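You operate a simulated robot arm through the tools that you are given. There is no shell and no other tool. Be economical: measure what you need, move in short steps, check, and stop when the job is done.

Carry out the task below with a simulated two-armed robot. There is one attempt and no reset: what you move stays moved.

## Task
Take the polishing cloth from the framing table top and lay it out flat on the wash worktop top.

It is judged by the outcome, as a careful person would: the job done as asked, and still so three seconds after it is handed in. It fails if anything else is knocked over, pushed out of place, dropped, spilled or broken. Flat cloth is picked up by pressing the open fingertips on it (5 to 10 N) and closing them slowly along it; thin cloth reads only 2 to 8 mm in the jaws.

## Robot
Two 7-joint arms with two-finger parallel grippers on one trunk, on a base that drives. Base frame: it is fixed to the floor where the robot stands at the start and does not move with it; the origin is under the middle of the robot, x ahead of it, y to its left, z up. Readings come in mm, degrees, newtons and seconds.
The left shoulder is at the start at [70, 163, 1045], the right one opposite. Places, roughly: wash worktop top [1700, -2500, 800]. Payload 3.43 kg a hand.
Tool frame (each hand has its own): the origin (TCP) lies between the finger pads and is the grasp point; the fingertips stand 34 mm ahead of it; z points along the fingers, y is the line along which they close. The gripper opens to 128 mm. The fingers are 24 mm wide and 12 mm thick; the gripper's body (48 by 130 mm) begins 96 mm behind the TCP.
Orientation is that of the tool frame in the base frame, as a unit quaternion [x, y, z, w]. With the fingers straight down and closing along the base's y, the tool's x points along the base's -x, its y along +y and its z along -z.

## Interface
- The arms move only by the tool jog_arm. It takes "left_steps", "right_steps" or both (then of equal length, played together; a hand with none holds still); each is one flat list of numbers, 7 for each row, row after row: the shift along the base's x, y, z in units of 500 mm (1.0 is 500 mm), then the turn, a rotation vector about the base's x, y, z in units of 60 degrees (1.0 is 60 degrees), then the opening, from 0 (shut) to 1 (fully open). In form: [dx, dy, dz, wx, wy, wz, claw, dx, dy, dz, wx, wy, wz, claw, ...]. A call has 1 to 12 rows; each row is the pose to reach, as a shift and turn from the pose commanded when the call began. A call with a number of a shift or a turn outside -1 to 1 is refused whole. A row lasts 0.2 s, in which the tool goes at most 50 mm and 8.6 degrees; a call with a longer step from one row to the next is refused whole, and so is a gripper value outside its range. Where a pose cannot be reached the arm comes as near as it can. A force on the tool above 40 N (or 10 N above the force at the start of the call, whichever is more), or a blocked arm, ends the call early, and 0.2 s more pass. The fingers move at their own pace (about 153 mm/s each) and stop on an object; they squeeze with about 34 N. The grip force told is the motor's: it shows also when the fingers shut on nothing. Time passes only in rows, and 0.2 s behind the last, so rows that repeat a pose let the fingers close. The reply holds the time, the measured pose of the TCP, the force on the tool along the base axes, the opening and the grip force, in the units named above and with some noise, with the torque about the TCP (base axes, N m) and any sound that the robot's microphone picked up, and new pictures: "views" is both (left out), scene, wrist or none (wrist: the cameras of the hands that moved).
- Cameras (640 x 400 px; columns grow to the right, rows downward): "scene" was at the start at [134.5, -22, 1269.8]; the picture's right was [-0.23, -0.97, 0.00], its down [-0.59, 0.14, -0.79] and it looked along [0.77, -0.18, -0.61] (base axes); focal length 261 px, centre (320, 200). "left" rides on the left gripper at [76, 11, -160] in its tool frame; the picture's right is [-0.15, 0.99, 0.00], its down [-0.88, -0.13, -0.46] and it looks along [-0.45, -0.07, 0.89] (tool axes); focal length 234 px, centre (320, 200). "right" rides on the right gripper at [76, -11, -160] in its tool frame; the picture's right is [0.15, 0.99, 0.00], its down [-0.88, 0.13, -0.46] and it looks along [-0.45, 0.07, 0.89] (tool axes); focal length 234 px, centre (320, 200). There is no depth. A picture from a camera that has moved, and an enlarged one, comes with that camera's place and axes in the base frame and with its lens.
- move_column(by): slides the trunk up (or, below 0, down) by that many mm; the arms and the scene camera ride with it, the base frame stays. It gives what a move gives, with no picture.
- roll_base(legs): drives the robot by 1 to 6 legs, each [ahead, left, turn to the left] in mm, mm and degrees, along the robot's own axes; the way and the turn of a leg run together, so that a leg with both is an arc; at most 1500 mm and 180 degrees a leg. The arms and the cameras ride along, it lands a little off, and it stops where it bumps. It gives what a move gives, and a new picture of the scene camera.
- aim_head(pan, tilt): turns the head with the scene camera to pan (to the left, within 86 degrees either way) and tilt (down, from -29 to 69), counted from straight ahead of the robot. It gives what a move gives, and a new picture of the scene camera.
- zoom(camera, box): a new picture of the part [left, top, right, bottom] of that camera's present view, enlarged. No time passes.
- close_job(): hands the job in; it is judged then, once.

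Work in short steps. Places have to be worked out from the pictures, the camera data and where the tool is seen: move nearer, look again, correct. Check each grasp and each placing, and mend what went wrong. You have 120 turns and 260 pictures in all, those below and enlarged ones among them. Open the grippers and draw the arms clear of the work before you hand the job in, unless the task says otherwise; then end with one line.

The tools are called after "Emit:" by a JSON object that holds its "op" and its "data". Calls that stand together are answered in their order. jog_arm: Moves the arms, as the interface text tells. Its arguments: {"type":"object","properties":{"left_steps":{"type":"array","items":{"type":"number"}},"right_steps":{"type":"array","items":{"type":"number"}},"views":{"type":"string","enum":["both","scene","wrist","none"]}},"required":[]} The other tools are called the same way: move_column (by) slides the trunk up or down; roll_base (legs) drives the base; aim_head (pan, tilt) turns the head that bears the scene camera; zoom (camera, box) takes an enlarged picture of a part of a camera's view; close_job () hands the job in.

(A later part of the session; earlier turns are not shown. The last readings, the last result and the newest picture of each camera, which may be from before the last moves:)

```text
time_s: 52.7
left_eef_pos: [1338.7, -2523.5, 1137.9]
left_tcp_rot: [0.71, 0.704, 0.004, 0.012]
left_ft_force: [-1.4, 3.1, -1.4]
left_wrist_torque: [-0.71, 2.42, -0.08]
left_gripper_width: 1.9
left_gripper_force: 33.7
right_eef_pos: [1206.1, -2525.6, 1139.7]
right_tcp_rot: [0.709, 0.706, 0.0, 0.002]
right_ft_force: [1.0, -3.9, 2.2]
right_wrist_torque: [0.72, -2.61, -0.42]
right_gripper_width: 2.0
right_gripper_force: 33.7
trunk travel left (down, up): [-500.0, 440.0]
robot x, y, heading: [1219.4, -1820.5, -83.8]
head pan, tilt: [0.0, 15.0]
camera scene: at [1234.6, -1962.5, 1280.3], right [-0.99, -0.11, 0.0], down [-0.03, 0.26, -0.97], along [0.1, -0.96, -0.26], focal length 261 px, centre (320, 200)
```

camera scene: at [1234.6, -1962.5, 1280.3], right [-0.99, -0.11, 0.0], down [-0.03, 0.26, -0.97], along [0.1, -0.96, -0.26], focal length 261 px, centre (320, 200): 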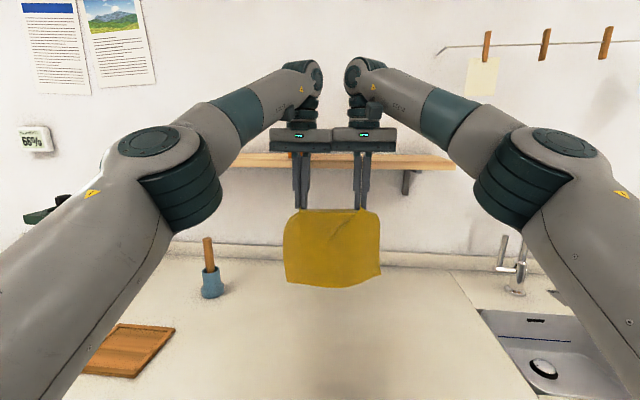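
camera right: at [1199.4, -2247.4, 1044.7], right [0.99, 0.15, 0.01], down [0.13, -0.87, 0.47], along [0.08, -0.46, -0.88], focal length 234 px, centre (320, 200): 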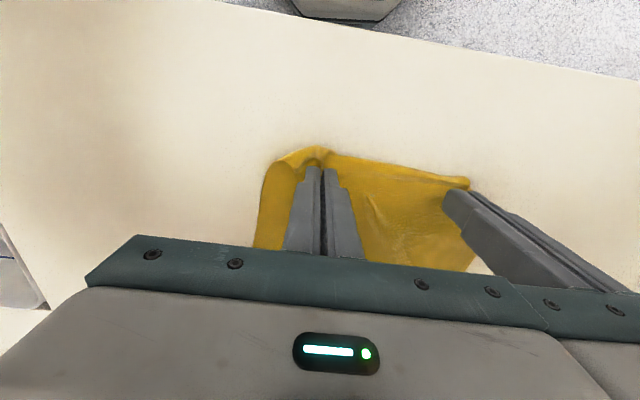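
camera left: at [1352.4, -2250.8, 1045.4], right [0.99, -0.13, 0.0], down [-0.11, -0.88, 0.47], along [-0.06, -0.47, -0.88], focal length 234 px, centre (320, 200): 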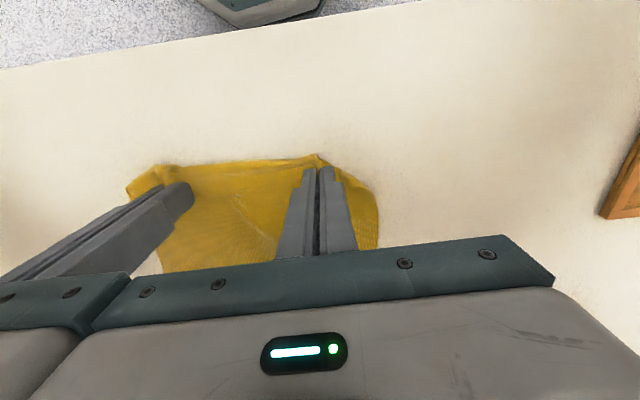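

It's just the gripper bodies leaning on each other; the shelf is well behind. The hem is ~40 mm above the worktop. I re-lay with the corrected height, with hands spread 2 mm each.

Emit:
{"op": "jog_arm", "data": {"left_steps": [0.004, 0.02, -0.06, 0, 0, 0, 0, 0.004, 0.07, -0.11, 0, 0, 0, 0, 0.004, 0.13, -0.15, 0, 0, 0, 0, 0.004, 0.184, -0.19, 0, 0, 0, 0, 0.004, 0.226, -0.23, 0, 0, 0, 0, 0.004, 0.262, -0.27, 0, 0, 0, 0, 0.004, 0.296, -0.31, 0, 0, 0, 0, 0.004, 0.328, -0.35, 0, 0, 0, 0, 0.004, 0.358, -0.39, 0, 0, 0, 0, 0.004, 0.384, -0.43, 0, 0, 0, 0, 0.004, 0.406, -0.47, 0, 0, 0, 0, 0.004, 0.42, -0.494, 0, 0, 0, 0], "right_steps": [-0.004, 0.02, -0.06, 0, 0, 0, 0, -0.004, 0.07, -0.11, 0, 0, 0, 0, -0.004, 0.13, -0.15, 0, 0, 0, 0, -0.004, 0.184, -0.19, 0, 0, 0, 0, -0.004, 0.226, -0.23, 0, 0, 0, 0, -0.004, 0.262, -0.27, 0, 0, 0, 0, -0.004, 0.296, -0.31, 0, 0, 0, 0, -0.004, 0.328, -0.35, 0, 0, 0, 0, -0.004, 0.358, -0.39, 0, 0, 0, 0, -0.004, 0.384, -0.43, 0, 0, 0, 0, -0.004, 0.406, -0.47, 0, 0, 0, 0, -0.004, 0.42, -0.494, 0, 0, 0, 0], "views": "none"}}

Emit:
{"op": "aim_head", "data": {"pan": 0, "tilt": 45}}

```text
time_s: 55.3
left_eef_pos: [1339.1, -2313.0, 890.2]
left_tcp_rot: [0.71, 0.704, 0.004, 0.013]
left_ft_force: [-24.5, -2.0, 1.2]
left_wrist_torque: [-0.04, 0.9, 0.19]
left_gripper_width: 1.9
left_gripper_force: 34.0
right_eef_pos: [1204.6, -2315.2, 892.7]
right_tcp_rot: [0.709, 0.705, 0.001, 0.002]
right_ft_force: [24.2, 1.8, -1.8]
right_wrist_torque: [0.07, -0.83, -0.05]
right_gripper_width: 2.1
right_gripper_force: 33.8
trunk travel left (down, up): [-500.0, 440.0]
robot x, y, heading: [1217.9, -1814.7, -83.7]
head pan, tilt: [0.0, 15.0]
```

```text
time_s: 56.2
left_eef_pos: [1339.3, -2313.2, 890.7]
left_tcp_rot: [0.709, 0.705, 0.004, 0.012]
left_ft_force: [-25.0, -1.2, 1.4]
left_wrist_torque: [-0.04, 0.94, 0.19]
left_gripper_width: 1.9
left_gripper_force: 33.8
right_eef_pos: [1204.7, -2315.2, 894.3]
right_tcp_rot: [0.709, 0.705, 0.001, 0.002]
right_ft_force: [24.5, 1.8, -0.6]
right_wrist_torque: [0.08, -0.85, 0.01]
right_gripper_width: 1.9
right_gripper_force: 33.9
trunk travel left (down, up): [-500.0, 440.0]
robot x, y, heading: [1220.5, -1815.9, -83.9]
head pan, tilt: [0.0, 45.0]
camera scene: at [1233.5, -1950.3, 1233.6], right [-0.99, -0.11, 0.0], down [-0.08, 0.7, -0.71], along [0.08, -0.7, -0.71], focal length 261 px, centre (320, 200)
```

scene: 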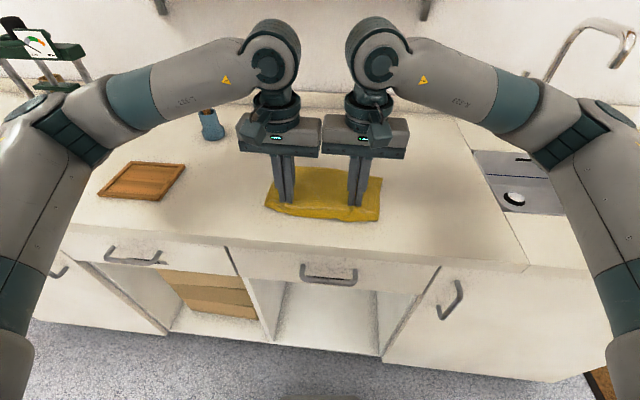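

The cloth seems to have settled shorter than expected; I look closer with zooms.

Emit:
{"op": "zoom", "data": {"camera": "scene", "box": [230, 120, 420, 240]}}

Emit:
{"op": "zoom", "data": {"camera": "left", "box": [0, 0, 640, 400]}}

```text
3.33 times, centred on (325, 180) of scene
camera zoom: at [1233.5, -1950.3, 1233.6], right [-0.99, -0.11, 0.0], down [-0.08, 0.7, -0.71], along [0.08, -0.7, -0.71], focal length 869 px, centre (303, 267)
```

zoom: 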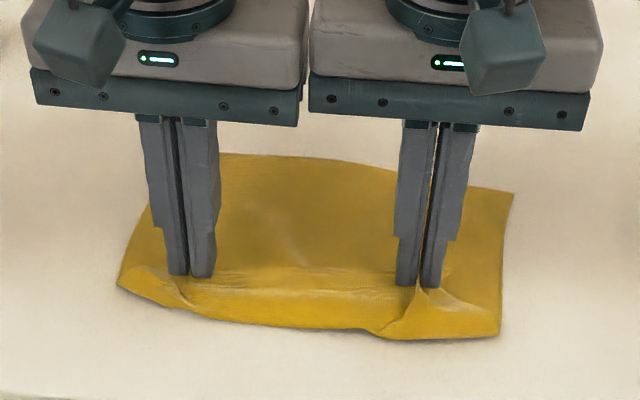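

```text
1.00 times, centred on (320, 200) of left (not enlarged: the box is as wide or as high as the picture)
camera zoom: at [1348.4, -2236.3, 1050.4], right [0.99, -0.16, 0.02], down [-0.15, -0.87, 0.46], along [-0.05, -0.46, -0.89], focal length 234 px, centre (320, 200)
```

zoom: 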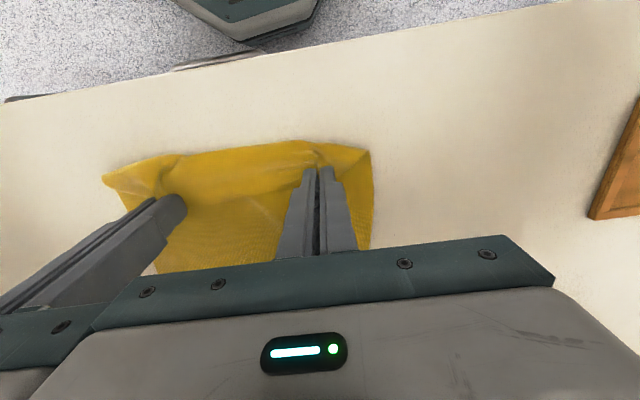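

The cloth is well spread, but there's a slack loop of ~40 mm in front of the pinched edge. I draw both hands toward the robot, low, to roll that loop out.

Emit:
{"op": "jog_arm", "data": {"left_steps": [-0.002, 0.01, 0.01, 0, 0, 0, 0, -0.002, 0.04, 0.01, 0, 0, 0, 0, -0.002, 0.07, 0.008, 0, 0, 0, 0, -0.002, 0.1, 0.004, 0, 0, 0, 0, -0.002, 0.125, 0.0, 0, 0, 0, 0, -0.002, 0.14, 0.0, 0, 0, 0, 0], "right_steps": [0.002, 0.01, 0.01, 0, 0, 0, 0, 0.002, 0.04, 0.01, 0, 0, 0, 0, 0.002, 0.07, 0.008, 0, 0, 0, 0, 0.002, 0.1, 0.004, 0, 0, 0, 0, 0.002, 0.125, 0.0, 0, 0, 0, 0, 0.002, 0.14, 0.0, 0, 0, 0, 0], "views": "wrist"}}

Emit:
{"op": "zoom", "data": {"camera": "scene", "box": [230, 120, 420, 240]}}

```text
time_s: 57.6
left_eef_pos: [1337.7, -2243.5, 892.1]
left_tcp_rot: [0.71, 0.704, 0.004, 0.014]
left_ft_force: [-21.5, -1.6, -0.1]
left_wrist_torque: [-0.04, 0.73, 0.13]
left_gripper_width: 2.1
left_gripper_force: 34.4
right_eef_pos: [1204.5, -2245.7, 894.1]
right_tcp_rot: [0.71, 0.705, 0.002, 0.003]
right_ft_force: [21.2, 2.0, 0.3]
right_wrist_torque: [0.06, -0.73, 0.01]
right_gripper_width: 2.2
right_gripper_force: 33.7
trunk travel left (down, up): [-500.0, 440.0]
robot x, y, heading: [1216.7, -1819.6, -83.8]
head pan, tilt: [0.0, 45.0]
camera right: at [1192.5, -2168.8, 1053.3], right [0.99, 0.14, 0.0], down [0.12, -0.88, 0.46], along [0.07, -0.45, -0.89], focal length 234 px, centre (320, 200)
camera left: at [1346.9, -2166.3, 1052.5], right [0.99, -0.16, 0.03], down [-0.15, -0.87, 0.46], along [-0.05, -0.46, -0.89], focal length 234 px, centre (320, 200)
```

right: 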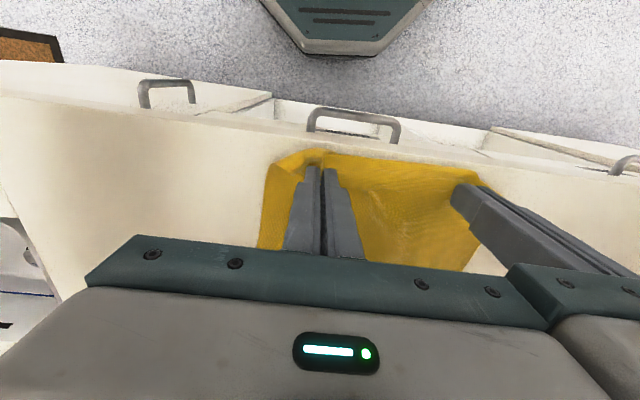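
left: 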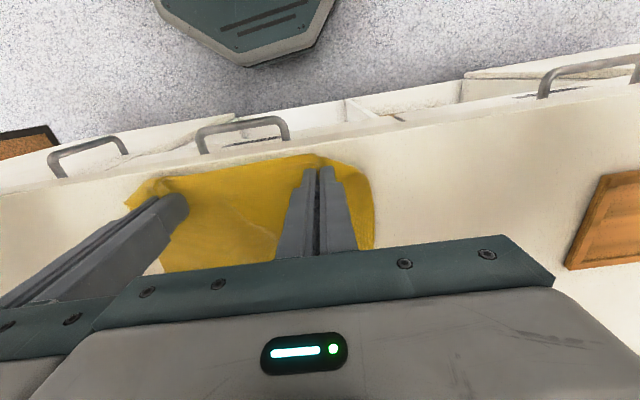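

```text
3.33 times, centred on (325, 180) of scene
camera zoom: at [1233.5, -1950.1, 1233.6], right [-0.99, -0.11, 0.0], down [-0.08, 0.7, -0.71], along [0.08, -0.7, -0.71], focal length 869 px, centre (303, 267)
```

zoom: 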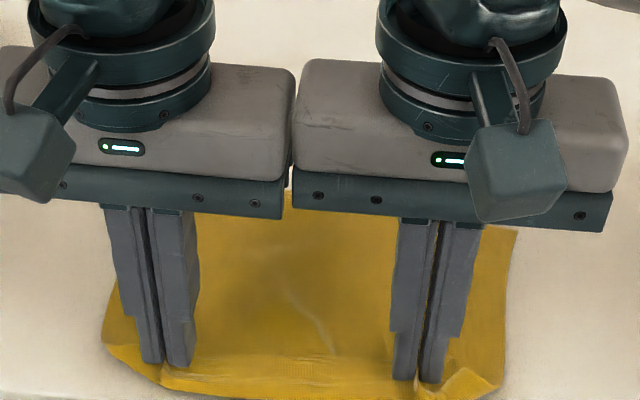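

Part of the cloth length still seems hidden, and the hang leans toward the robot. So I lift it again and will lay it the other way: hem near the robot first, hands moving away.

Emit:
{"op": "jog_arm", "data": {"left_steps": [0, 0, 0.06, 0, 0, 0, 0, 0, -0.02, 0.14, 0, 0, 0, 0, 0, -0.04, 0.22, 0, 0, 0, 0, 0, -0.08, 0.3, 0, 0, 0, 0, 0, -0.12, 0.37, 0, 0, 0, 0, 0, -0.16, 0.44, 0, 0, 0, 0, 0, -0.18, 0.5, 0, 0, 0, 0, 0, -0.18, 0.5, 0, 0, 0, 0], "right_steps": [0, 0, 0.06, 0, 0, 0, 0, 0, -0.02, 0.14, 0, 0, 0, 0, 0, -0.04, 0.22, 0, 0, 0, 0, 0, -0.08, 0.3, 0, 0, 0, 0, 0, -0.12, 0.37, 0, 0, 0, 0, 0, -0.16, 0.44, 0, 0, 0, 0, 0, -0.18, 0.5, 0, 0, 0, 0, 0, -0.18, 0.5, 0, 0, 0, 0], "views": "none"}}

Emit:
{"op": "aim_head", "data": {"pan": 0, "tilt": 35}}

```text
time_s: 59.4
left_eef_pos: [1338.8, -2334.8, 1139.2]
left_tcp_rot: [0.711, 0.703, 0.005, 0.012]
left_ft_force: [-19.2, -2.1, -0.5]
left_wrist_torque: [-0.02, 0.7, 0.15]
left_gripper_width: 1.9
left_gripper_force: 34.1
right_eef_pos: [1205.1, -2338.4, 1144.4]
right_tcp_rot: [0.709, 0.706, 0.001, 0.001]
right_ft_force: [19.1, 0.3, -0.4]
right_wrist_torque: [0.05, -0.69, -0.01]
right_gripper_width: 1.9
right_gripper_force: 33.8
trunk travel left (down, up): [-500.0, 440.0]
robot x, y, heading: [1219.4, -1818.5, -84.1]
head pan, tilt: [0.0, 45.0]
```

```text
time_s: 60.1
left_eef_pos: [1338.0, -2333.5, 1142.1]
left_tcp_rot: [0.71, 0.704, 0.004, 0.013]
left_ft_force: [-20.5, -1.4, 0.6]
left_wrist_torque: [-0.08, 0.7, 0.15]
left_gripper_width: 1.8
left_gripper_force: 34.2
right_eef_pos: [1203.9, -2336.2, 1143.9]
right_tcp_rot: [0.709, 0.705, 0.001, 0.002]
right_ft_force: [20.1, 2.0, -0.2]
right_wrist_torque: [0.06, -0.68, -0.01]
right_gripper_width: 1.9
right_gripper_force: 33.8
trunk travel left (down, up): [-500.0, 440.0]
robot x, y, heading: [1216.1, -1815.8, -83.9]
head pan, tilt: [0.0, 35.0]
camera scene: at [1234.2, -1956.8, 1248.4], right [-0.99, -0.11, 0.0], down [-0.06, 0.57, -0.82], along [0.09, -0.81, -0.57], focal length 261 px, centre (320, 200)
```

scene: 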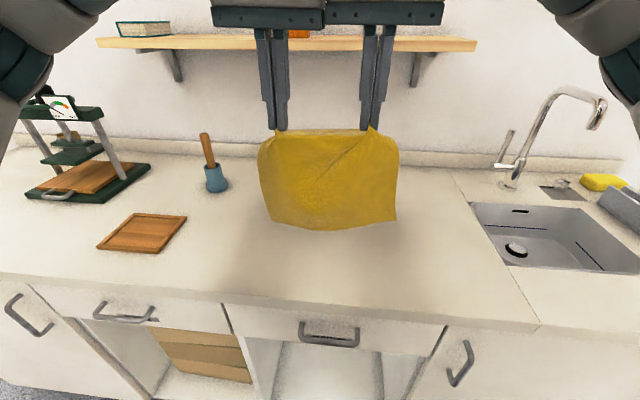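

The cloth now hangs straight; its true free length below the tips is ~195 mm, hem at z≈915. I move back to y≈−2530 and just above contact, then let it settle.

Emit:
{"op": "jog_arm", "data": {"left_steps": [0, -0.07, -0.02, 0, 0, 0, 0, 0, -0.15, -0.04, 0, 0, 0, 0, 0, -0.23, -0.06, 0, 0, 0, 0, 0, -0.31, -0.08, 0, 0, 0, 0, 0, -0.36, -0.09, 0, 0, 0, 0, 0, -0.386, -0.1, 0, 0, 0, 0, 0, -0.386, -0.1, 0, 0, 0, 0, 0, -0.386, -0.1, 0, 0, 0, 0, 0, -0.386, -0.1, 0, 0, 0, 0, 0, -0.386, -0.1, 0, 0, 0, 0], "right_steps": [0, -0.07, -0.02, 0, 0, 0, 0, 0, -0.15, -0.04, 0, 0, 0, 0, 0, -0.23, -0.06, 0, 0, 0, 0, 0, -0.31, -0.08, 0, 0, 0, 0, 0, -0.36, -0.09, 0, 0, 0, 0, 0, -0.386, -0.1, 0, 0, 0, 0, 0, -0.386, -0.1, 0, 0, 0, 0, 0, -0.386, -0.1, 0, 0, 0, 0, 0, -0.386, -0.1, 0, 0, 0, 0, 0, -0.386, -0.1, 0, 0, 0, 0], "views": "scene"}}

```text
time_s: 62.3
left_eef_pos: [1340.4, -2526.4, 1092.4]
left_tcp_rot: [0.711, 0.703, 0.004, 0.013]
left_ft_force: [-18.8, -1.7, -0.1]
left_wrist_torque: [-0.04, 0.7, 0.12]
left_gripper_width: 2.0
left_gripper_force: 33.8
right_eef_pos: [1205.3, -2528.2, 1092.5]
right_tcp_rot: [0.709, 0.705, 0.002, 0.002]
right_ft_force: [19.4, 1.1, -0.6]
right_wrist_torque: [0.05, -0.69, -0.05]
right_gripper_width: 1.9
right_gripper_force: 34.1
trunk travel left (down, up): [-500.0, 440.0]
robot x, y, heading: [1220.4, -1813.9, -83.8]
head pan, tilt: [0.0, 35.0]
camera scene: at [1234.2, -1957.0, 1248.4], right [-0.99, -0.11, 0.0], down [-0.06, 0.57, -0.82], along [0.09, -0.81, -0.57], focal length 261 px, centre (320, 200)
```

scene: 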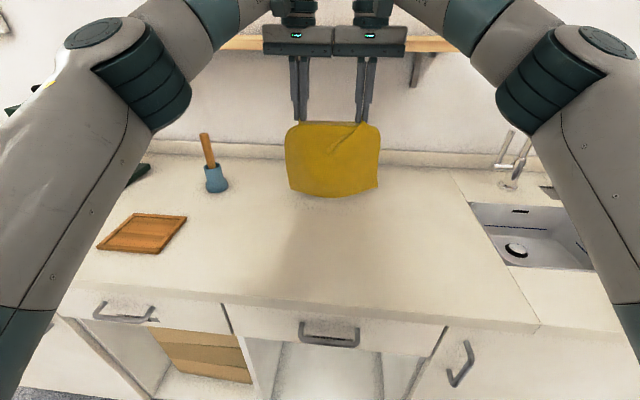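

Hem just above the surface. I lay it again with the corrected length, ending slightly taut.

Emit:
{"op": "jog_arm", "data": {"left_steps": [0, 0.016, -0.024, 0, 0, 0, 0, 0, 0.09, -0.06, 0, 0, 0, 0, 0, 0.15, -0.1, 0, 0, 0, 0, 0, 0.196, -0.14, 0, 0, 0, 0, 0, 0.234, -0.18, 0, 0, 0, 0, 0, 0.268, -0.22, 0, 0, 0, 0, 0, 0.298, -0.26, 0, 0, 0, 0, 0, 0.324, -0.3, 0, 0, 0, 0, 0, 0.35, -0.34, 0, 0, 0, 0, 0, 0.368, -0.37, 0, 0, 0, 0, 0, 0.384, -0.39, 0, 0, 0, 0, 0, 0.406, -0.398, 0, 0, 0, 0], "right_steps": [0, 0.016, -0.024, 0, 0, 0, 0, 0, 0.09, -0.06, 0, 0, 0, 0, 0, 0.15, -0.1, 0, 0, 0, 0, 0, 0.196, -0.14, 0, 0, 0, 0, 0, 0.234, -0.18, 0, 0, 0, 0, 0, 0.268, -0.22, 0, 0, 0, 0, 0, 0.298, -0.26, 0, 0, 0, 0, 0, 0.324, -0.3, 0, 0, 0, 0, 0, 0.35, -0.34, 0, 0, 0, 0, 0, 0.368, -0.37, 0, 0, 0, 0, 0, 0.384, -0.39, 0, 0, 0, 0, 0, 0.406, -0.398, 0, 0, 0, 0], "views": "wrist"}}

Emit:
{"op": "zoom", "data": {"camera": "scene", "box": [220, 80, 420, 240]}}

```text
time_s: 64.9
left_eef_pos: [1341.0, -2324.4, 891.5]
left_tcp_rot: [0.71, 0.704, 0.003, 0.013]
left_ft_force: [-21.9, -1.3, -0.7]
left_wrist_torque: [-0.06, 0.76, 0.15]
left_gripper_width: 2.1
left_gripper_force: 34.2
right_eef_pos: [1205.4, -2323.9, 894.4]
right_tcp_rot: [0.709, 0.705, 0.002, 0.003]
right_ft_force: [21.7, 0.7, -0.4]
right_wrist_torque: [0.01, -0.77, -0.01]
right_gripper_width: 1.9
right_gripper_force: 33.7
trunk travel left (down, up): [-500.0, 440.0]
robot x, y, heading: [1221.4, -1816.6, -83.7]
head pan, tilt: [0.0, 35.0]
camera right: at [1193.8, -2248.3, 1054.0], right [0.99, 0.14, 0.0], down [0.12, -0.88, 0.46], along [0.07, -0.45, -0.89], focal length 234 px, centre (320, 200)
camera left: at [1348.5, -2247.6, 1052.6], right [0.99, -0.15, 0.02], down [-0.15, -0.87, 0.46], along [-0.05, -0.46, -0.89], focal length 234 px, centre (320, 200)
```

right: 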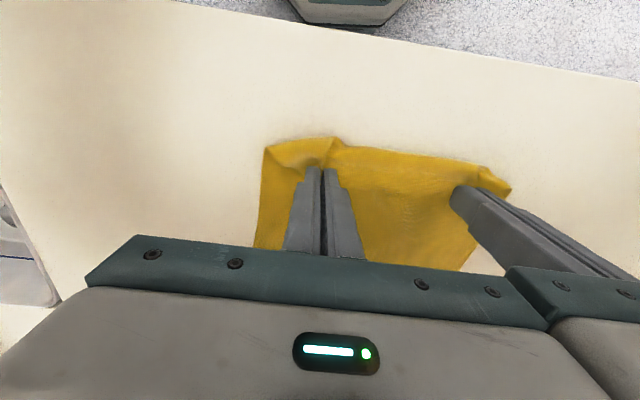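
left: 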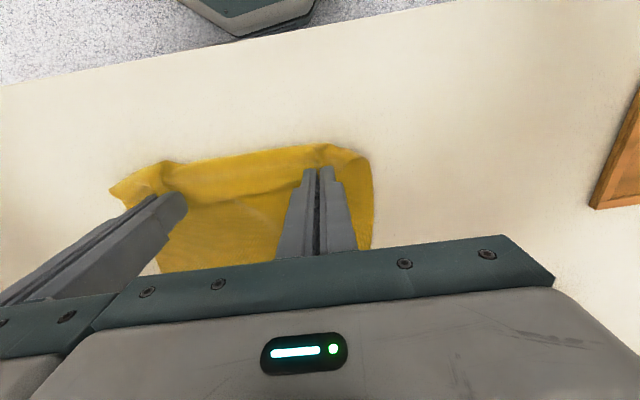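

```text
2.50 times, centred on (320, 160) of scene
camera zoom: at [1234.3, -1956.7, 1248.4], right [-0.99, -0.11, 0.0], down [-0.06, 0.57, -0.82], along [0.09, -0.81, -0.57], focal length 652 px, centre (320, 300)
```

zoom: 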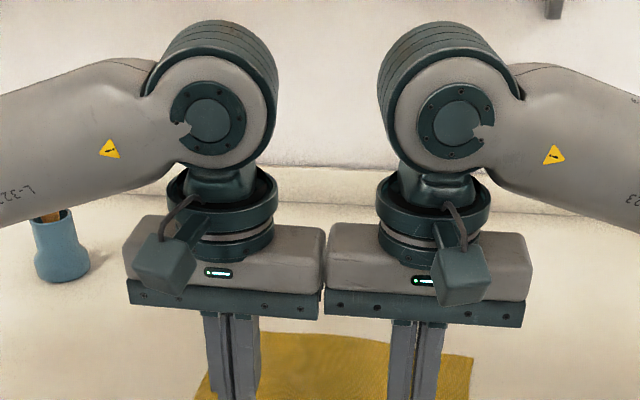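

The pinched edge naturally puts the cloth body on the robot side (as at pick-up), so pulling toward me folds it back. I lift again here and lay it by moving away instead.

Emit:
{"op": "jog_arm", "data": {"left_steps": [0, 0, 0.06, 0, 0, 0, 0, 0, 0, 0.14, 0, 0, 0, 0, 0, 0, 0.22, 0, 0, 0, 0, 0, 0, 0.3, 0, 0, 0, 0, 0, 0, 0.37, 0, 0, 0, 0, 0, 0, 0.41, 0, 0, 0, 0, 0, 0, 0.41, 0, 0, 0, 0, 0, 0, 0.41, 0, 0, 0, 0, 0, 0, 0.41, 0, 0, 0, 0], "right_steps": [0, 0, 0.06, 0, 0, 0, 0, 0, 0, 0.14, 0, 0, 0, 0, 0, 0, 0.22, 0, 0, 0, 0, 0, 0, 0.3, 0, 0, 0, 0, 0, 0, 0.37, 0, 0, 0, 0, 0, 0, 0.405, 0, 0, 0, 0, 0, 0, 0.405, 0, 0, 0, 0, 0, 0, 0.405, 0, 0, 0, 0, 0, 0, 0.405, 0, 0, 0, 0], "views": "scene"}}

```text
time_s: 66.9
left_eef_pos: [1339.8, -2324.2, 1097.0]
left_tcp_rot: [0.71, 0.704, 0.005, 0.013]
left_ft_force: [-25.2, -0.9, 0.7]
left_wrist_torque: [-0.04, 0.85, 0.18]
left_gripper_width: 2.1
left_gripper_force: 34.0
right_eef_pos: [1204.4, -2325.0, 1098.6]
right_tcp_rot: [0.709, 0.705, 0.002, 0.003]
right_ft_force: [24.9, 2.1, -0.1]
right_wrist_torque: [0.05, -0.87, -0.02]
right_gripper_width: 2.1
right_gripper_force: 34.1
trunk travel left (down, up): [-500.0, 440.0]
robot x, y, heading: [1221.8, -1814.9, -83.6]
head pan, tilt: [0.0, 35.0]
camera scene: at [1234.2, -1957.2, 1248.4], right [-0.99, -0.11, 0.0], down [-0.06, 0.57, -0.82], along [0.09, -0.81, -0.57], focal length 261 px, centre (320, 200)
```

scene: 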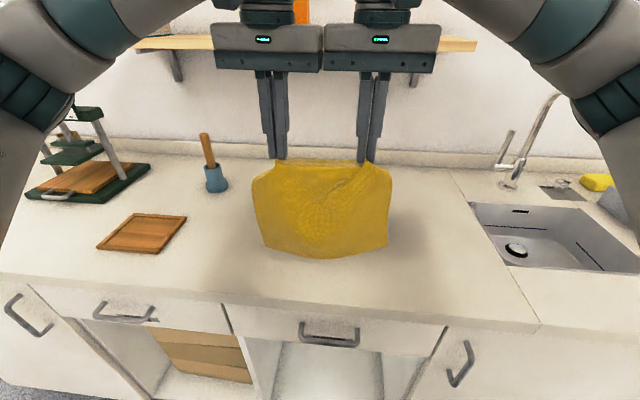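

Now laying away from the robot: lowering while moving −y about 198 mm.

Emit:
{"op": "jog_arm", "data": {"left_steps": [0, -0.03, -0.024, 0, 0, 0, 0, 0, -0.09, -0.06, 0, 0, 0, 0, 0, -0.144, -0.1, 0, 0, 0, 0, 0, -0.19, -0.14, 0, 0, 0, 0, 0, -0.226, -0.18, 0, 0, 0, 0, 0, -0.26, -0.22, 0, 0, 0, 0, 0, -0.292, -0.26, 0, 0, 0, 0, 0, -0.32, -0.3, 0, 0, 0, 0, 0, -0.346, -0.34, 0, 0, 0, 0, 0, -0.364, -0.37, 0, 0, 0, 0, 0, -0.38, -0.394, 0, 0, 0, 0, 0, -0.396, -0.408, 0, 0, 0, 0], "right_steps": [0, -0.03, -0.024, 0, 0, 0, 0, 0, -0.09, -0.06, 0, 0, 0, 0, 0, -0.144, -0.1, 0, 0, 0, 0, 0, -0.19, -0.14, 0, 0, 0, 0, 0, -0.226, -0.18, 0, 0, 0, 0, 0, -0.26, -0.22, 0, 0, 0, 0, 0, -0.292, -0.26, 0, 0, 0, 0, 0, -0.32, -0.3, 0, 0, 0, 0, 0, -0.346, -0.34, 0, 0, 0, 0, 0, -0.364, -0.37, 0, 0, 0, 0, 0, -0.38, -0.394, 0, 0, 0, 0, 0, -0.396, -0.408, 0, 0, 0, 0], "views": "both"}}

```text
time_s: 69.5
left_eef_pos: [1340.5, -2522.0, 894.1]
left_tcp_rot: [0.711, 0.703, 0.004, 0.013]
left_ft_force: [-24.5, -1.6, 0.1]
left_wrist_torque: [-0.02, 0.86, 0.19]
left_gripper_width: 2.0
left_gripper_force: 33.8
right_eef_pos: [1205.2, -2524.1, 892.5]
right_tcp_rot: [0.709, 0.705, 0.0, 0.003]
right_ft_force: [24.7, 0.6, 0.6]
right_wrist_torque: [0.09, -0.9, -0.04]
right_gripper_width: 1.9
right_gripper_force: 34.1
trunk travel left (down, up): [-500.0, 440.0]
robot x, y, heading: [1221.8, -1817.6, -84.1]
head pan, tilt: [0.0, 35.0]
camera scene: at [1234.1, -1957.4, 1248.3], right [-0.99, -0.11, 0.0], down [-0.06, 0.57, -0.82], along [0.09, -0.81, -0.57], focal length 261 px, centre (320, 200)
camera right: at [1193.4, -2447.2, 1052.4], right [0.99, 0.14, 0.0], down [0.12, -0.88, 0.46], along [0.07, -0.45, -0.89], focal length 234 px, centre (320, 200)
camera left: at [1348.8, -2445.6, 1054.0], right [0.99, -0.16, 0.03], down [-0.15, -0.87, 0.46], along [-0.05, -0.46, -0.89], focal length 234 px, centre (320, 200)
```

scene: 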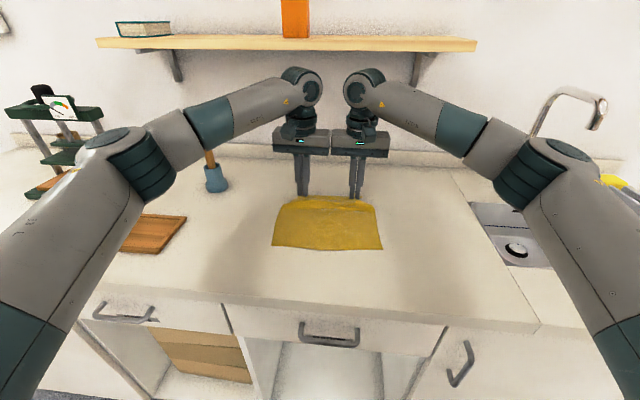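
right: 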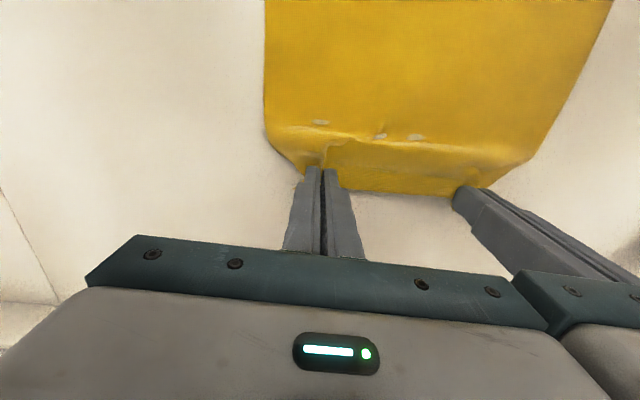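
left: 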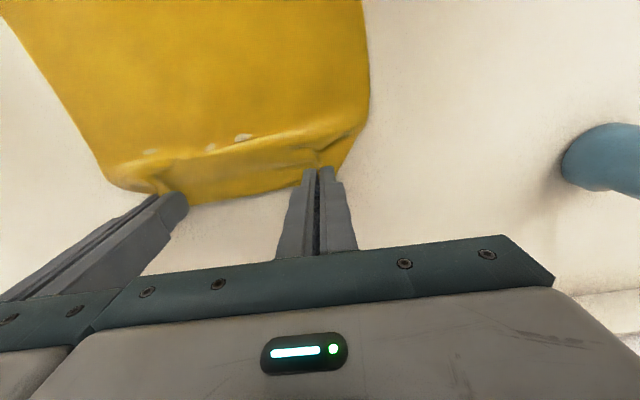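

This matches the pick-up layout: cloth flat, only the far edge pinched. I pull it 14 mm further to straighten, and lower toward the surface.

Emit:
{"op": "jog_arm", "data": {"left_steps": [-0.003, -0.014, -0.004, 0, 0, 0, 0, -0.003, -0.028, -0.008, 0, 0, 0, 0, -0.003, -0.028, -0.012, 0, 0, 0, 0], "right_steps": [0.003, -0.014, -0.004, 0, 0, 0, 0, 0.003, -0.028, -0.008, 0, 0, 0, 0, 0.003, -0.028, -0.01, 0, 0, 0, 0], "views": "wrist"}}

```text
time_s: 70.3
left_eef_pos: [1339.0, -2534.9, 887.5]
left_tcp_rot: [0.71, 0.704, 0.004, 0.014]
left_ft_force: [-14.8, -1.1, 1.7]
left_wrist_torque: [0.05, 0.88, 0.24]
left_gripper_width: 2.1
left_gripper_force: 34.1
right_eef_pos: [1206.1, -2537.7, 887.8]
right_tcp_rot: [0.709, 0.705, 0.001, 0.002]
right_ft_force: [15.5, 2.0, -1.5]
right_wrist_torque: [0.0, -0.78, -0.02]
right_gripper_width: 2.1
right_gripper_force: 33.9
trunk travel left (down, up): [-500.0, 440.0]
robot x, y, heading: [1215.8, -1818.8, -83.9]
head pan, tilt: [0.0, 35.0]
camera right: at [1193.9, -2461.5, 1047.8], right [0.99, 0.14, 0.0], down [0.12, -0.88, 0.46], along [0.07, -0.45, -0.89], focal length 234 px, centre (320, 200)
camera left: at [1346.5, -2459.2, 1048.9], right [0.99, -0.15, 0.03], down [-0.15, -0.87, 0.46], along [-0.05, -0.46, -0.89], focal length 234 px, centre (320, 200)
```

right: 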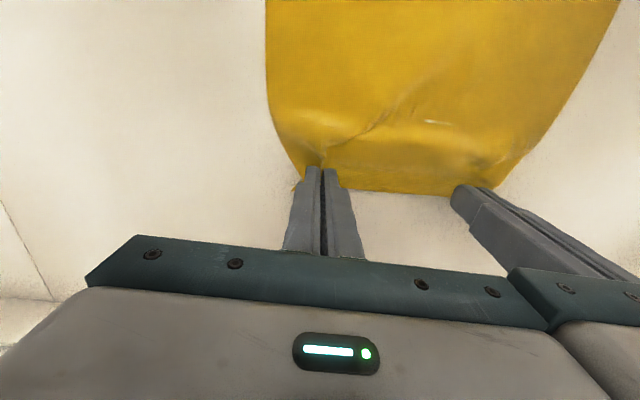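
left: 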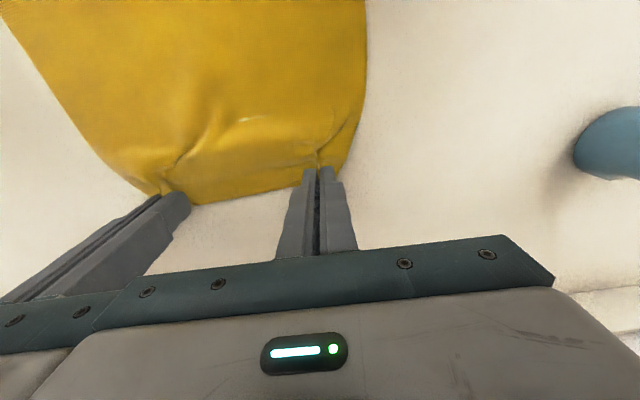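

Cloth is straight. I press lightly and reverse the pick-up: slowly opening while moving each hand outward so the outer finger spreads the corner.

Emit:
{"op": "jog_arm", "data": {"left_steps": [0, 0, -0.006, 0, 0, 0, 0, 0.004, 0, -0.006, 0, 0, 0, 0.03, 0.008, 0, -0.006, 0, 0, 0, 0.06, 0.012, 0, -0.006, 0, 0, 0, 0.09, 0.016, 0, -0.006, 0, 0, 0, 0.12, 0.02, 0, -0.006, 0, 0, 0, 0.15, 0.024, 0, -0.006, 0, 0, 0, 0.18, 0.028, 0, -0.006, 0, 0, 0, 0.21, 0.032, 0, -0.006, 0, 0, 0, 0.24, 0.036, 0, -0.006, 0, 0, 0, 0.27, 0.04, 0, -0.006, 0, 0, 0, 0.3, 0.044, 0, -0.006, 0, 0, 0, 0.33], "right_steps": [0, 0, -0.006, 0, 0, 0, 0, -0.004, 0, -0.006, 0, 0, 0, 0.03, -0.008, 0, -0.006, 0, 0, 0, 0.06, -0.012, 0, -0.006, 0, 0, 0, 0.09, -0.016, 0, -0.006, 0, 0, 0, 0.12, -0.02, 0, -0.006, 0, 0, 0, 0.15, -0.024, 0, -0.006, 0, 0, 0, 0.18, -0.028, 0, -0.006, 0, 0, 0, 0.21, -0.032, 0, -0.006, 0, 0, 0, 0.24, -0.036, 0, -0.006, 0, 0, 0, 0.27, -0.04, 0, -0.006, 0, 0, 0, 0.3, -0.044, 0, -0.006, 0, 0, 0, 0.33], "views": "both"}}

```text
time_s: 72.9
left_eef_pos: [1359.0, -2534.9, 886.0]
left_tcp_rot: [0.71, 0.704, 0.004, 0.014]
left_ft_force: [-2.3, -2.8, 12.9]
left_wrist_torque: [-0.07, 0.42, 0.07]
left_gripper_width: 43.3
left_gripper_force: 0.8
right_eef_pos: [1185.0, -2536.6, 884.8]
right_tcp_rot: [0.709, 0.705, 0.0, 0.003]
right_ft_force: [4.5, -0.4, 7.0]
right_wrist_torque: [-0.08, 0.05, 0.03]
right_gripper_width: 39.9
right_gripper_force: 0.1
trunk travel left (down, up): [-500.0, 440.0]
robot x, y, heading: [1221.2, -1817.9, -83.9]
head pan, tilt: [0.0, 35.0]
camera scene: at [1234.1, -1955.1, 1248.7], right [-0.99, -0.11, 0.0], down [-0.06, 0.57, -0.82], along [0.09, -0.82, -0.57], focal length 261 px, centre (320, 200)
camera right: at [1172.2, -2459.9, 1045.6], right [0.99, 0.14, 0.0], down [0.12, -0.88, 0.46], along [0.07, -0.45, -0.89], focal length 234 px, centre (320, 200)
camera left: at [1367.3, -2457.0, 1046.8], right [0.99, -0.16, 0.03], down [-0.15, -0.87, 0.47], along [-0.05, -0.46, -0.88], focal length 234 px, centre (320, 200)
```

scene: 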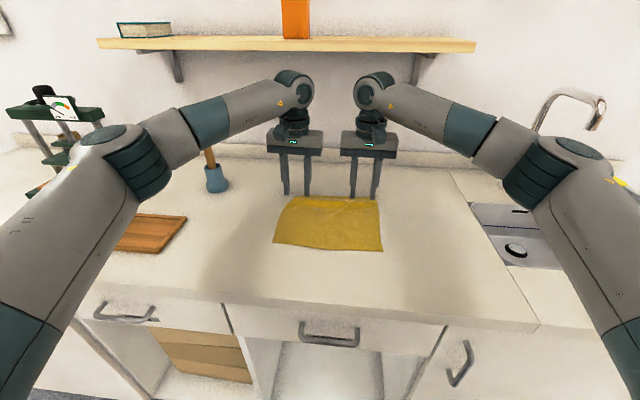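
right: 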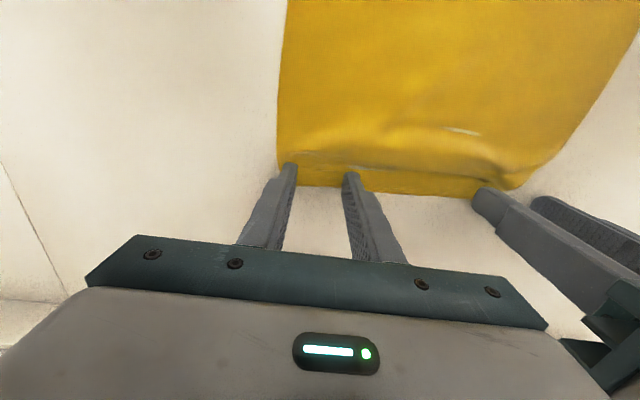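
left: 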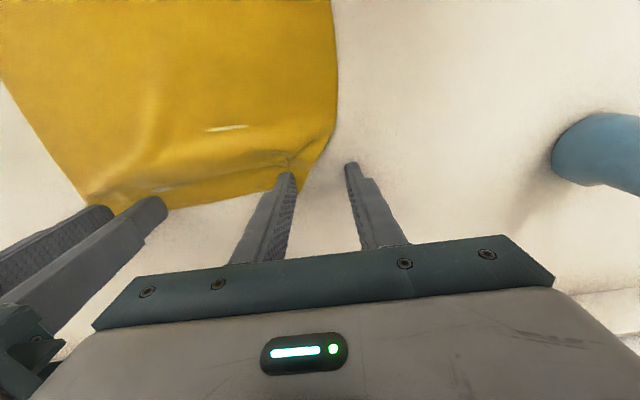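

The right corner spread out nicely; the left outer finger slid off the cloth. I lift both hands straight up and inspect.

Emit:
{"op": "jog_arm", "data": {"left_steps": [0, 0, 0.01, 0, 0, 0, 0.33, 0, 0, 0.05, 0, 0, 0, 0.33, 0, 0, 0.12, 0, 0, 0, 0.33, 0, 0, 0.2, 0, 0, 0, 0.33, 0, 0, 0.28, 0, 0, 0, 0.33], "right_steps": [0, 0, 0.01, 0, 0, 0, 0.33, 0, 0, 0.05, 0, 0, 0, 0.33, 0, 0, 0.12, 0, 0, 0, 0.33, 0, 0, 0.2, 0, 0, 0, 0.33, 0, 0, 0.28, 0, 0, 0, 0.33], "views": "both"}}

Emit:
{"op": "zoom", "data": {"camera": "scene", "box": [240, 170, 420, 270]}}

```text
time_s: 74.1
left_eef_pos: [1361.4, -2533.2, 1027.2]
left_tcp_rot: [0.71, 0.704, 0.004, 0.014]
left_ft_force: [0.0, 0.1, 0.1]
left_wrist_torque: [-0.02, 0.0, 0.0]
left_gripper_width: 42.2
left_gripper_force: 0.0
right_eef_pos: [1185.4, -2536.2, 1024.5]
right_tcp_rot: [0.709, 0.705, 0.0, 0.002]
right_ft_force: [-0.4, -0.4, 0.1]
right_wrist_torque: [-0.05, 0.02, -0.01]
right_gripper_width: 42.1
right_gripper_force: 0.0
trunk travel left (down, up): [-500.0, 440.0]
robot x, y, heading: [1222.4, -1816.9, -83.5]
head pan, tilt: [0.0, 35.0]
camera scene: at [1233.9, -1955.3, 1248.5], right [-0.99, -0.11, 0.0], down [-0.06, 0.57, -0.82], along [0.09, -0.82, -0.57], focal length 261 px, centre (320, 200)
camera right: at [1172.7, -2459.3, 1184.0], right [0.99, 0.14, 0.0], down [0.12, -0.88, 0.46], along [0.07, -0.45, -0.89], focal length 234 px, centre (320, 200)
camera left: at [1368.1, -2457.2, 1187.5], right [0.99, -0.16, 0.03], down [-0.15, -0.87, 0.46], along [-0.05, -0.46, -0.89], focal length 234 px, centre (320, 200)
```

scene: 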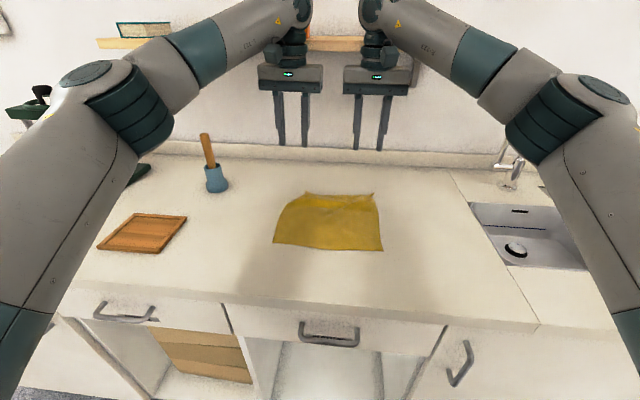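
right: 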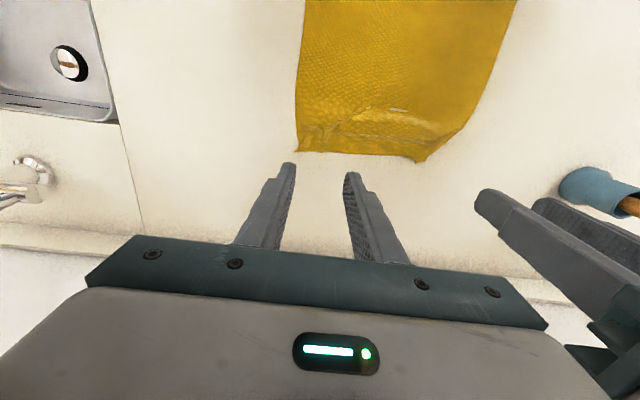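
left: 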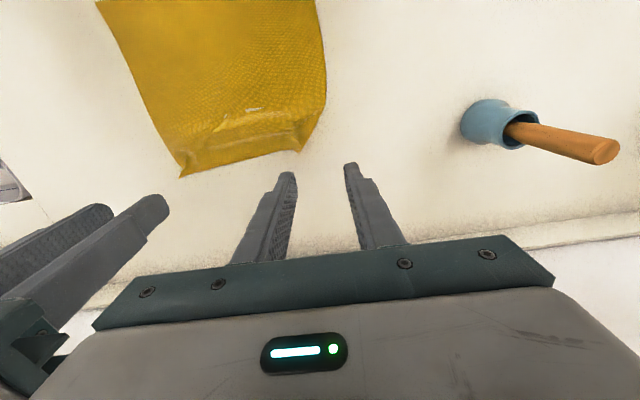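

```text
3.56 times, centred on (330, 220) of scene
camera zoom: at [1233.9, -1955.3, 1248.5], right [-0.99, -0.11, 0.0], down [-0.06, 0.57, -0.82], along [0.09, -0.82, -0.57], focal length 927 px, centre (284, 129)
```

zoom: 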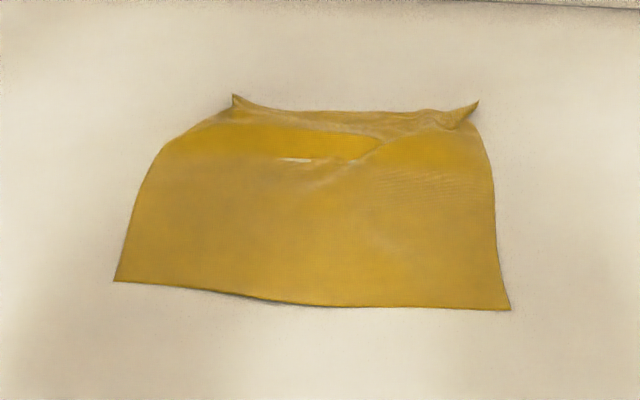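

Cloth is mostly flat; the far edge is gathered (177 mm instead of ~236), mainly at the far left corner. I'll press closed fingertips on both far corners and drag them outward and away. First, descend over them.

Emit:
{"op": "jog_arm", "data": {"left_steps": [-0.04, 0, 0, 0, 0, 0, 0.0, -0.078, -0.004, -0.08, 0, 0, 0, 0, -0.078, -0.004, -0.17, 0, 0, 0, 0, -0.078, -0.004, -0.24, 0, 0, 0, 0, -0.078, -0.004, -0.276, 0, 0, 0, 0], "right_steps": [-0.01, 0, 0, 0, 0, 0, 0.0, -0.034, -0.008, -0.08, 0, 0, 0, 0, -0.034, -0.008, -0.17, 0, 0, 0, 0, -0.034, -0.008, -0.24, 0, 0, 0, 0, -0.034, -0.008, -0.273, 0, 0, 0, 0], "views": "wrist"}}

```text
time_s: 75.3
left_eef_pos: [1323.7, -2537.7, 887.0]
left_tcp_rot: [0.71, 0.704, 0.004, 0.012]
left_ft_force: [0.5, -0.6, -0.6]
left_wrist_torque: [-0.01, 0.01, -0.02]
left_gripper_width: 0.1
left_gripper_force: 33.1
right_eef_pos: [1166.6, -2542.3, 888.5]
right_tcp_rot: [0.709, 0.705, 0.001, 0.002]
right_ft_force: [0.0, -0.1, -0.4]
right_wrist_torque: [0.01, 0.02, 0.03]
right_gripper_width: 0.0
right_gripper_force: 32.9
trunk travel left (down, up): [-500.0, 440.0]
robot x, y, heading: [1222.8, -1820.5, -83.8]
head pan, tilt: [0.0, 35.0]
camera right: at [1154.6, -2464.6, 1048.8], right [0.99, 0.14, 0.0], down [0.12, -0.88, 0.46], along [0.07, -0.45, -0.89], focal length 234 px, centre (320, 200)
camera left: at [1330.0, -2460.8, 1047.3], right [0.99, -0.15, 0.03], down [-0.15, -0.87, 0.46], along [-0.05, -0.46, -0.89], focal length 234 px, centre (320, 200)
```

right: 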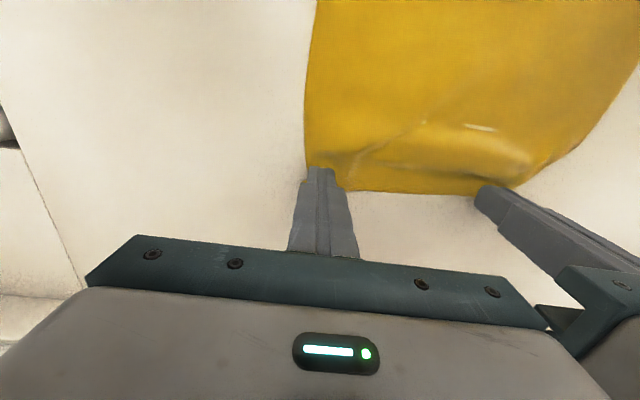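
left: 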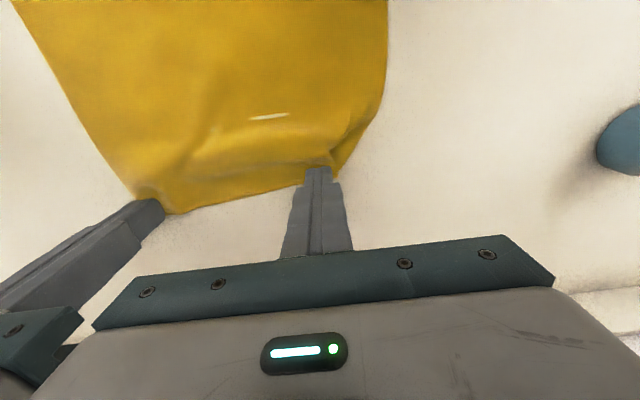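

Tips are over both corners. I press ~4 mm down and drag: left +45 mm x / −18 y, right −12 x / −15 y.

Emit:
{"op": "jog_arm", "data": {"left_steps": [0, 0.004, -0.004, 0, 0, 0, 0, 0, 0.004, -0.008, 0, 0, 0, 0, 0.012, -0.002, -0.008, 0, 0, 0, 0, 0.024, -0.008, -0.008, 0, 0, 0, 0, 0.036, -0.014, -0.008, 0, 0, 0, 0, 0.048, -0.02, -0.008, 0, 0, 0, 0, 0.06, -0.026, -0.008, 0, 0, 0, 0, 0.072, -0.032, -0.008, 0, 0, 0, 0, 0.084, -0.036, -0.008, 0, 0, 0, 0, 0.09, -0.04, -0.008, 0, 0, 0, 0], "right_steps": [0, 0.004, -0.005, 0, 0, 0, 0, 0, 0.004, -0.01, 0, 0, 0, 0, -0.003, -0.002, -0.01, 0, 0, 0, 0, -0.006, -0.008, -0.01, 0, 0, 0, 0, -0.009, -0.014, -0.01, 0, 0, 0, 0, -0.012, -0.02, -0.01, 0, 0, 0, 0, -0.015, -0.026, -0.01, 0, 0, 0, 0, -0.018, -0.03, -0.01, 0, 0, 0, 0, -0.021, -0.034, -0.01, 0, 0, 0, 0, -0.024, -0.036, -0.01, 0, 0, 0, 0], "views": "wrist"}}

```text
time_s: 77.5
left_eef_pos: [1364.7, -2555.4, 885.2]
left_tcp_rot: [0.711, 0.703, 0.004, 0.014]
left_ft_force: [-4.7, 2.6, 28.3]
left_wrist_torque: [0.22, 0.02, 0.01]
left_gripper_width: 0.1
left_gripper_force: 32.7
right_eef_pos: [1153.2, -2557.6, 885.5]
right_tcp_rot: [0.709, 0.705, 0.001, 0.003]
right_ft_force: [-0.3, -0.9, -0.6]
right_wrist_torque: [0.01, -0.01, 0.03]
right_gripper_width: 0.0
right_gripper_force: 33.1
trunk travel left (down, up): [-500.0, 440.0]
robot x, y, heading: [1220.0, -1817.4, -83.8]
head pan, tilt: [0.0, 35.0]
camera right: at [1142.4, -2479.8, 1045.7], right [0.99, 0.14, 0.0], down [0.12, -0.88, 0.46], along [0.07, -0.46, -0.89], focal length 234 px, centre (320, 200)
camera left: at [1372.4, -2477.2, 1045.8], right [0.99, -0.16, 0.03], down [-0.15, -0.87, 0.47], along [-0.05, -0.46, -0.88], focal length 234 px, centre (320, 200)
```

right: 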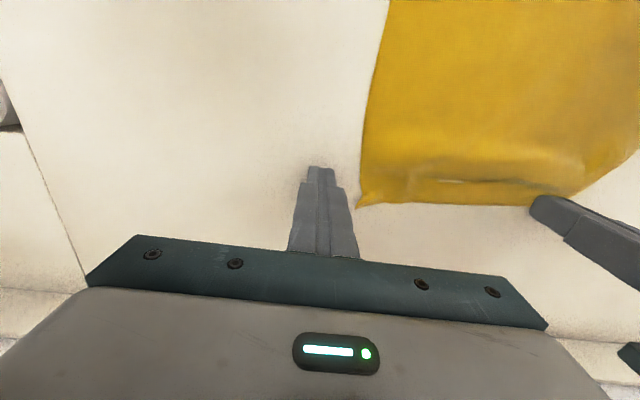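
left: 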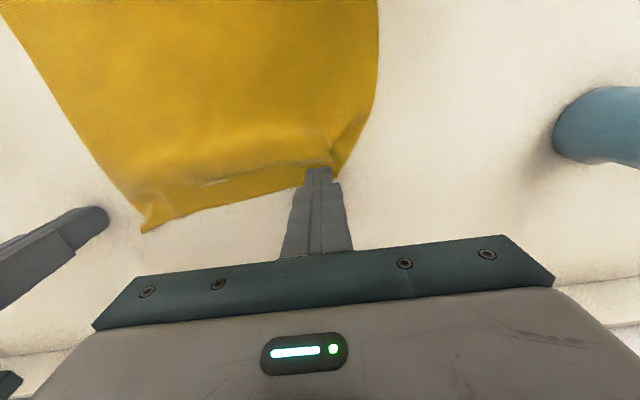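

The left press was strong and moved the whole cloth (right hand had no contact). I now move the right hand to the cloth's middle as an anchor, and ease the left press.

Emit:
{"op": "jog_arm", "data": {"left_steps": [0, 0, 0.002, 0, 0, 0, 0, 0, 0, 0.002, 0, 0, 0, 0, 0, 0, 0.002, 0, 0, 0, 0, 0, 0, 0.002, 0, 0, 0, 0, 0, 0, 0.002, 0, 0, 0, 0, 0, 0, 0.002, 0, 0, 0, 0], "right_steps": [0, 0, 0.04, 0, 0, 0, 0, 0.06, 0.06, 0.04, 0, 0, 0, 0, 0.124, 0.116, 0.04, 0, 0, 0, 0, 0.124, 0.116, 0.01, 0, 0, 0, 0, 0.124, 0.116, 0.001, 0, 0, 0, 0, 0.124, 0.116, -0.003, 0, 0, 0, 0], "views": "none"}}

```text
time_s: 78.9
left_eef_pos: [1366.1, -2555.1, 885.7]
left_tcp_rot: [0.71, 0.704, 0.004, 0.015]
left_ft_force: [-2.7, -1.6, 15.6]
left_wrist_torque: [0.06, -0.03, 0.03]
left_gripper_width: 0.0
left_gripper_force: 33.0
right_eef_pos: [1218.2, -2500.6, 884.3]
right_tcp_rot: [0.709, 0.705, -0.001, 0.003]
right_ft_force: [-0.1, 2.1, 13.7]
right_wrist_torque: [0.19, 0.06, 0.01]
right_gripper_width: 0.0
right_gripper_force: 33.1
trunk travel left (down, up): [-500.0, 440.0]
robot x, y, heading: [1218.5, -1815.8, -84.0]
head pan, tilt: [0.0, 35.0]
```

Both press ~15 N. Now drag the left corner outward while the right anchors.

Emit:
{"op": "jog_arm", "data": {"left_steps": [0.01, -0.005, 0, 0, 0, 0, 0, 0.02, -0.01, 0, 0, 0, 0, 0, 0.03, -0.015, 0, 0, 0, 0, 0, 0.04, -0.02, 0, 0, 0, 0, 0, 0.05, -0.025, 0, 0, 0, 0, 0, 0.06, -0.03, 0, 0, 0, 0, 0, 0.07, -0.035, 0, 0, 0, 0, 0], "views": "wrist"}}

Emit:
{"op": "zoom", "data": {"camera": "right", "box": [0, 0, 640, 400]}}

```text
time_s: 80.5
left_eef_pos: [1402.2, -2572.5, 887.8]
left_tcp_rot: [0.71, 0.704, 0.004, 0.014]
left_ft_force: [0.7, 0.5, 0.0]
left_wrist_torque: [-0.01, 0.01, -0.02]
left_gripper_width: 0.0
left_gripper_force: 33.0
right_eef_pos: [1218.8, -2500.3, 884.7]
right_tcp_rot: [0.709, 0.705, -0.001, 0.004]
right_ft_force: [-1.4, 2.4, 35.5]
right_wrist_torque: [0.23, 0.1, -0.05]
right_gripper_width: 0.0
right_gripper_force: 33.0
trunk travel left (down, up): [-500.0, 440.0]
robot x, y, heading: [1217.8, -1814.0, -83.7]
head pan, tilt: [0.0, 35.0]
camera left: at [1408.9, -2495.2, 1047.0], right [0.99, -0.15, 0.03], down [-0.15, -0.87, 0.47], along [-0.05, -0.46, -0.88], focal length 234 px, centre (320, 200)
```

left: 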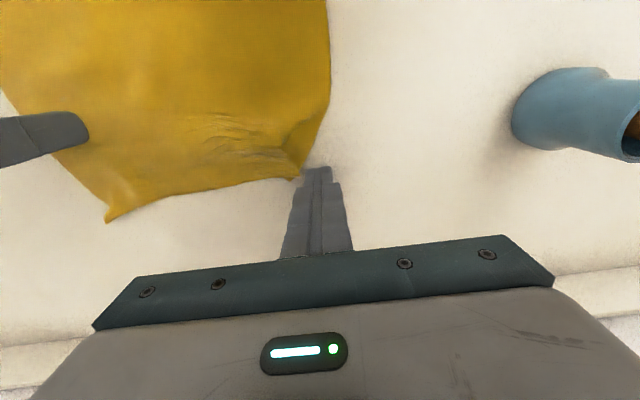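

```text
1.00 times, centred on (320, 200) of right (not enlarged: the box is as wide or as high as the picture)
camera zoom: at [1205.8, -2422.3, 1044.5], right [0.99, 0.14, 0.0], down [0.12, -0.88, 0.46], along [0.07, -0.46, -0.89], focal length 234 px, centre (320, 200)
```

zoom: 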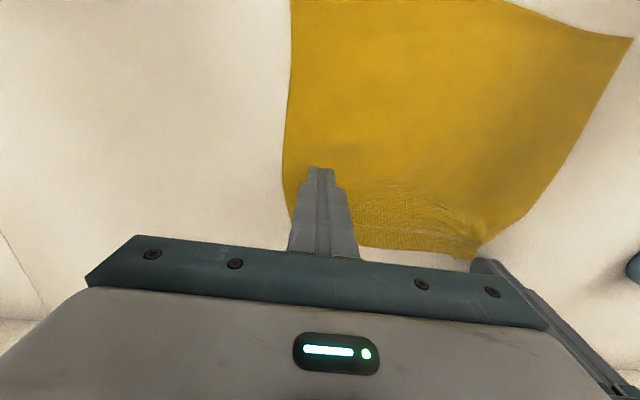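

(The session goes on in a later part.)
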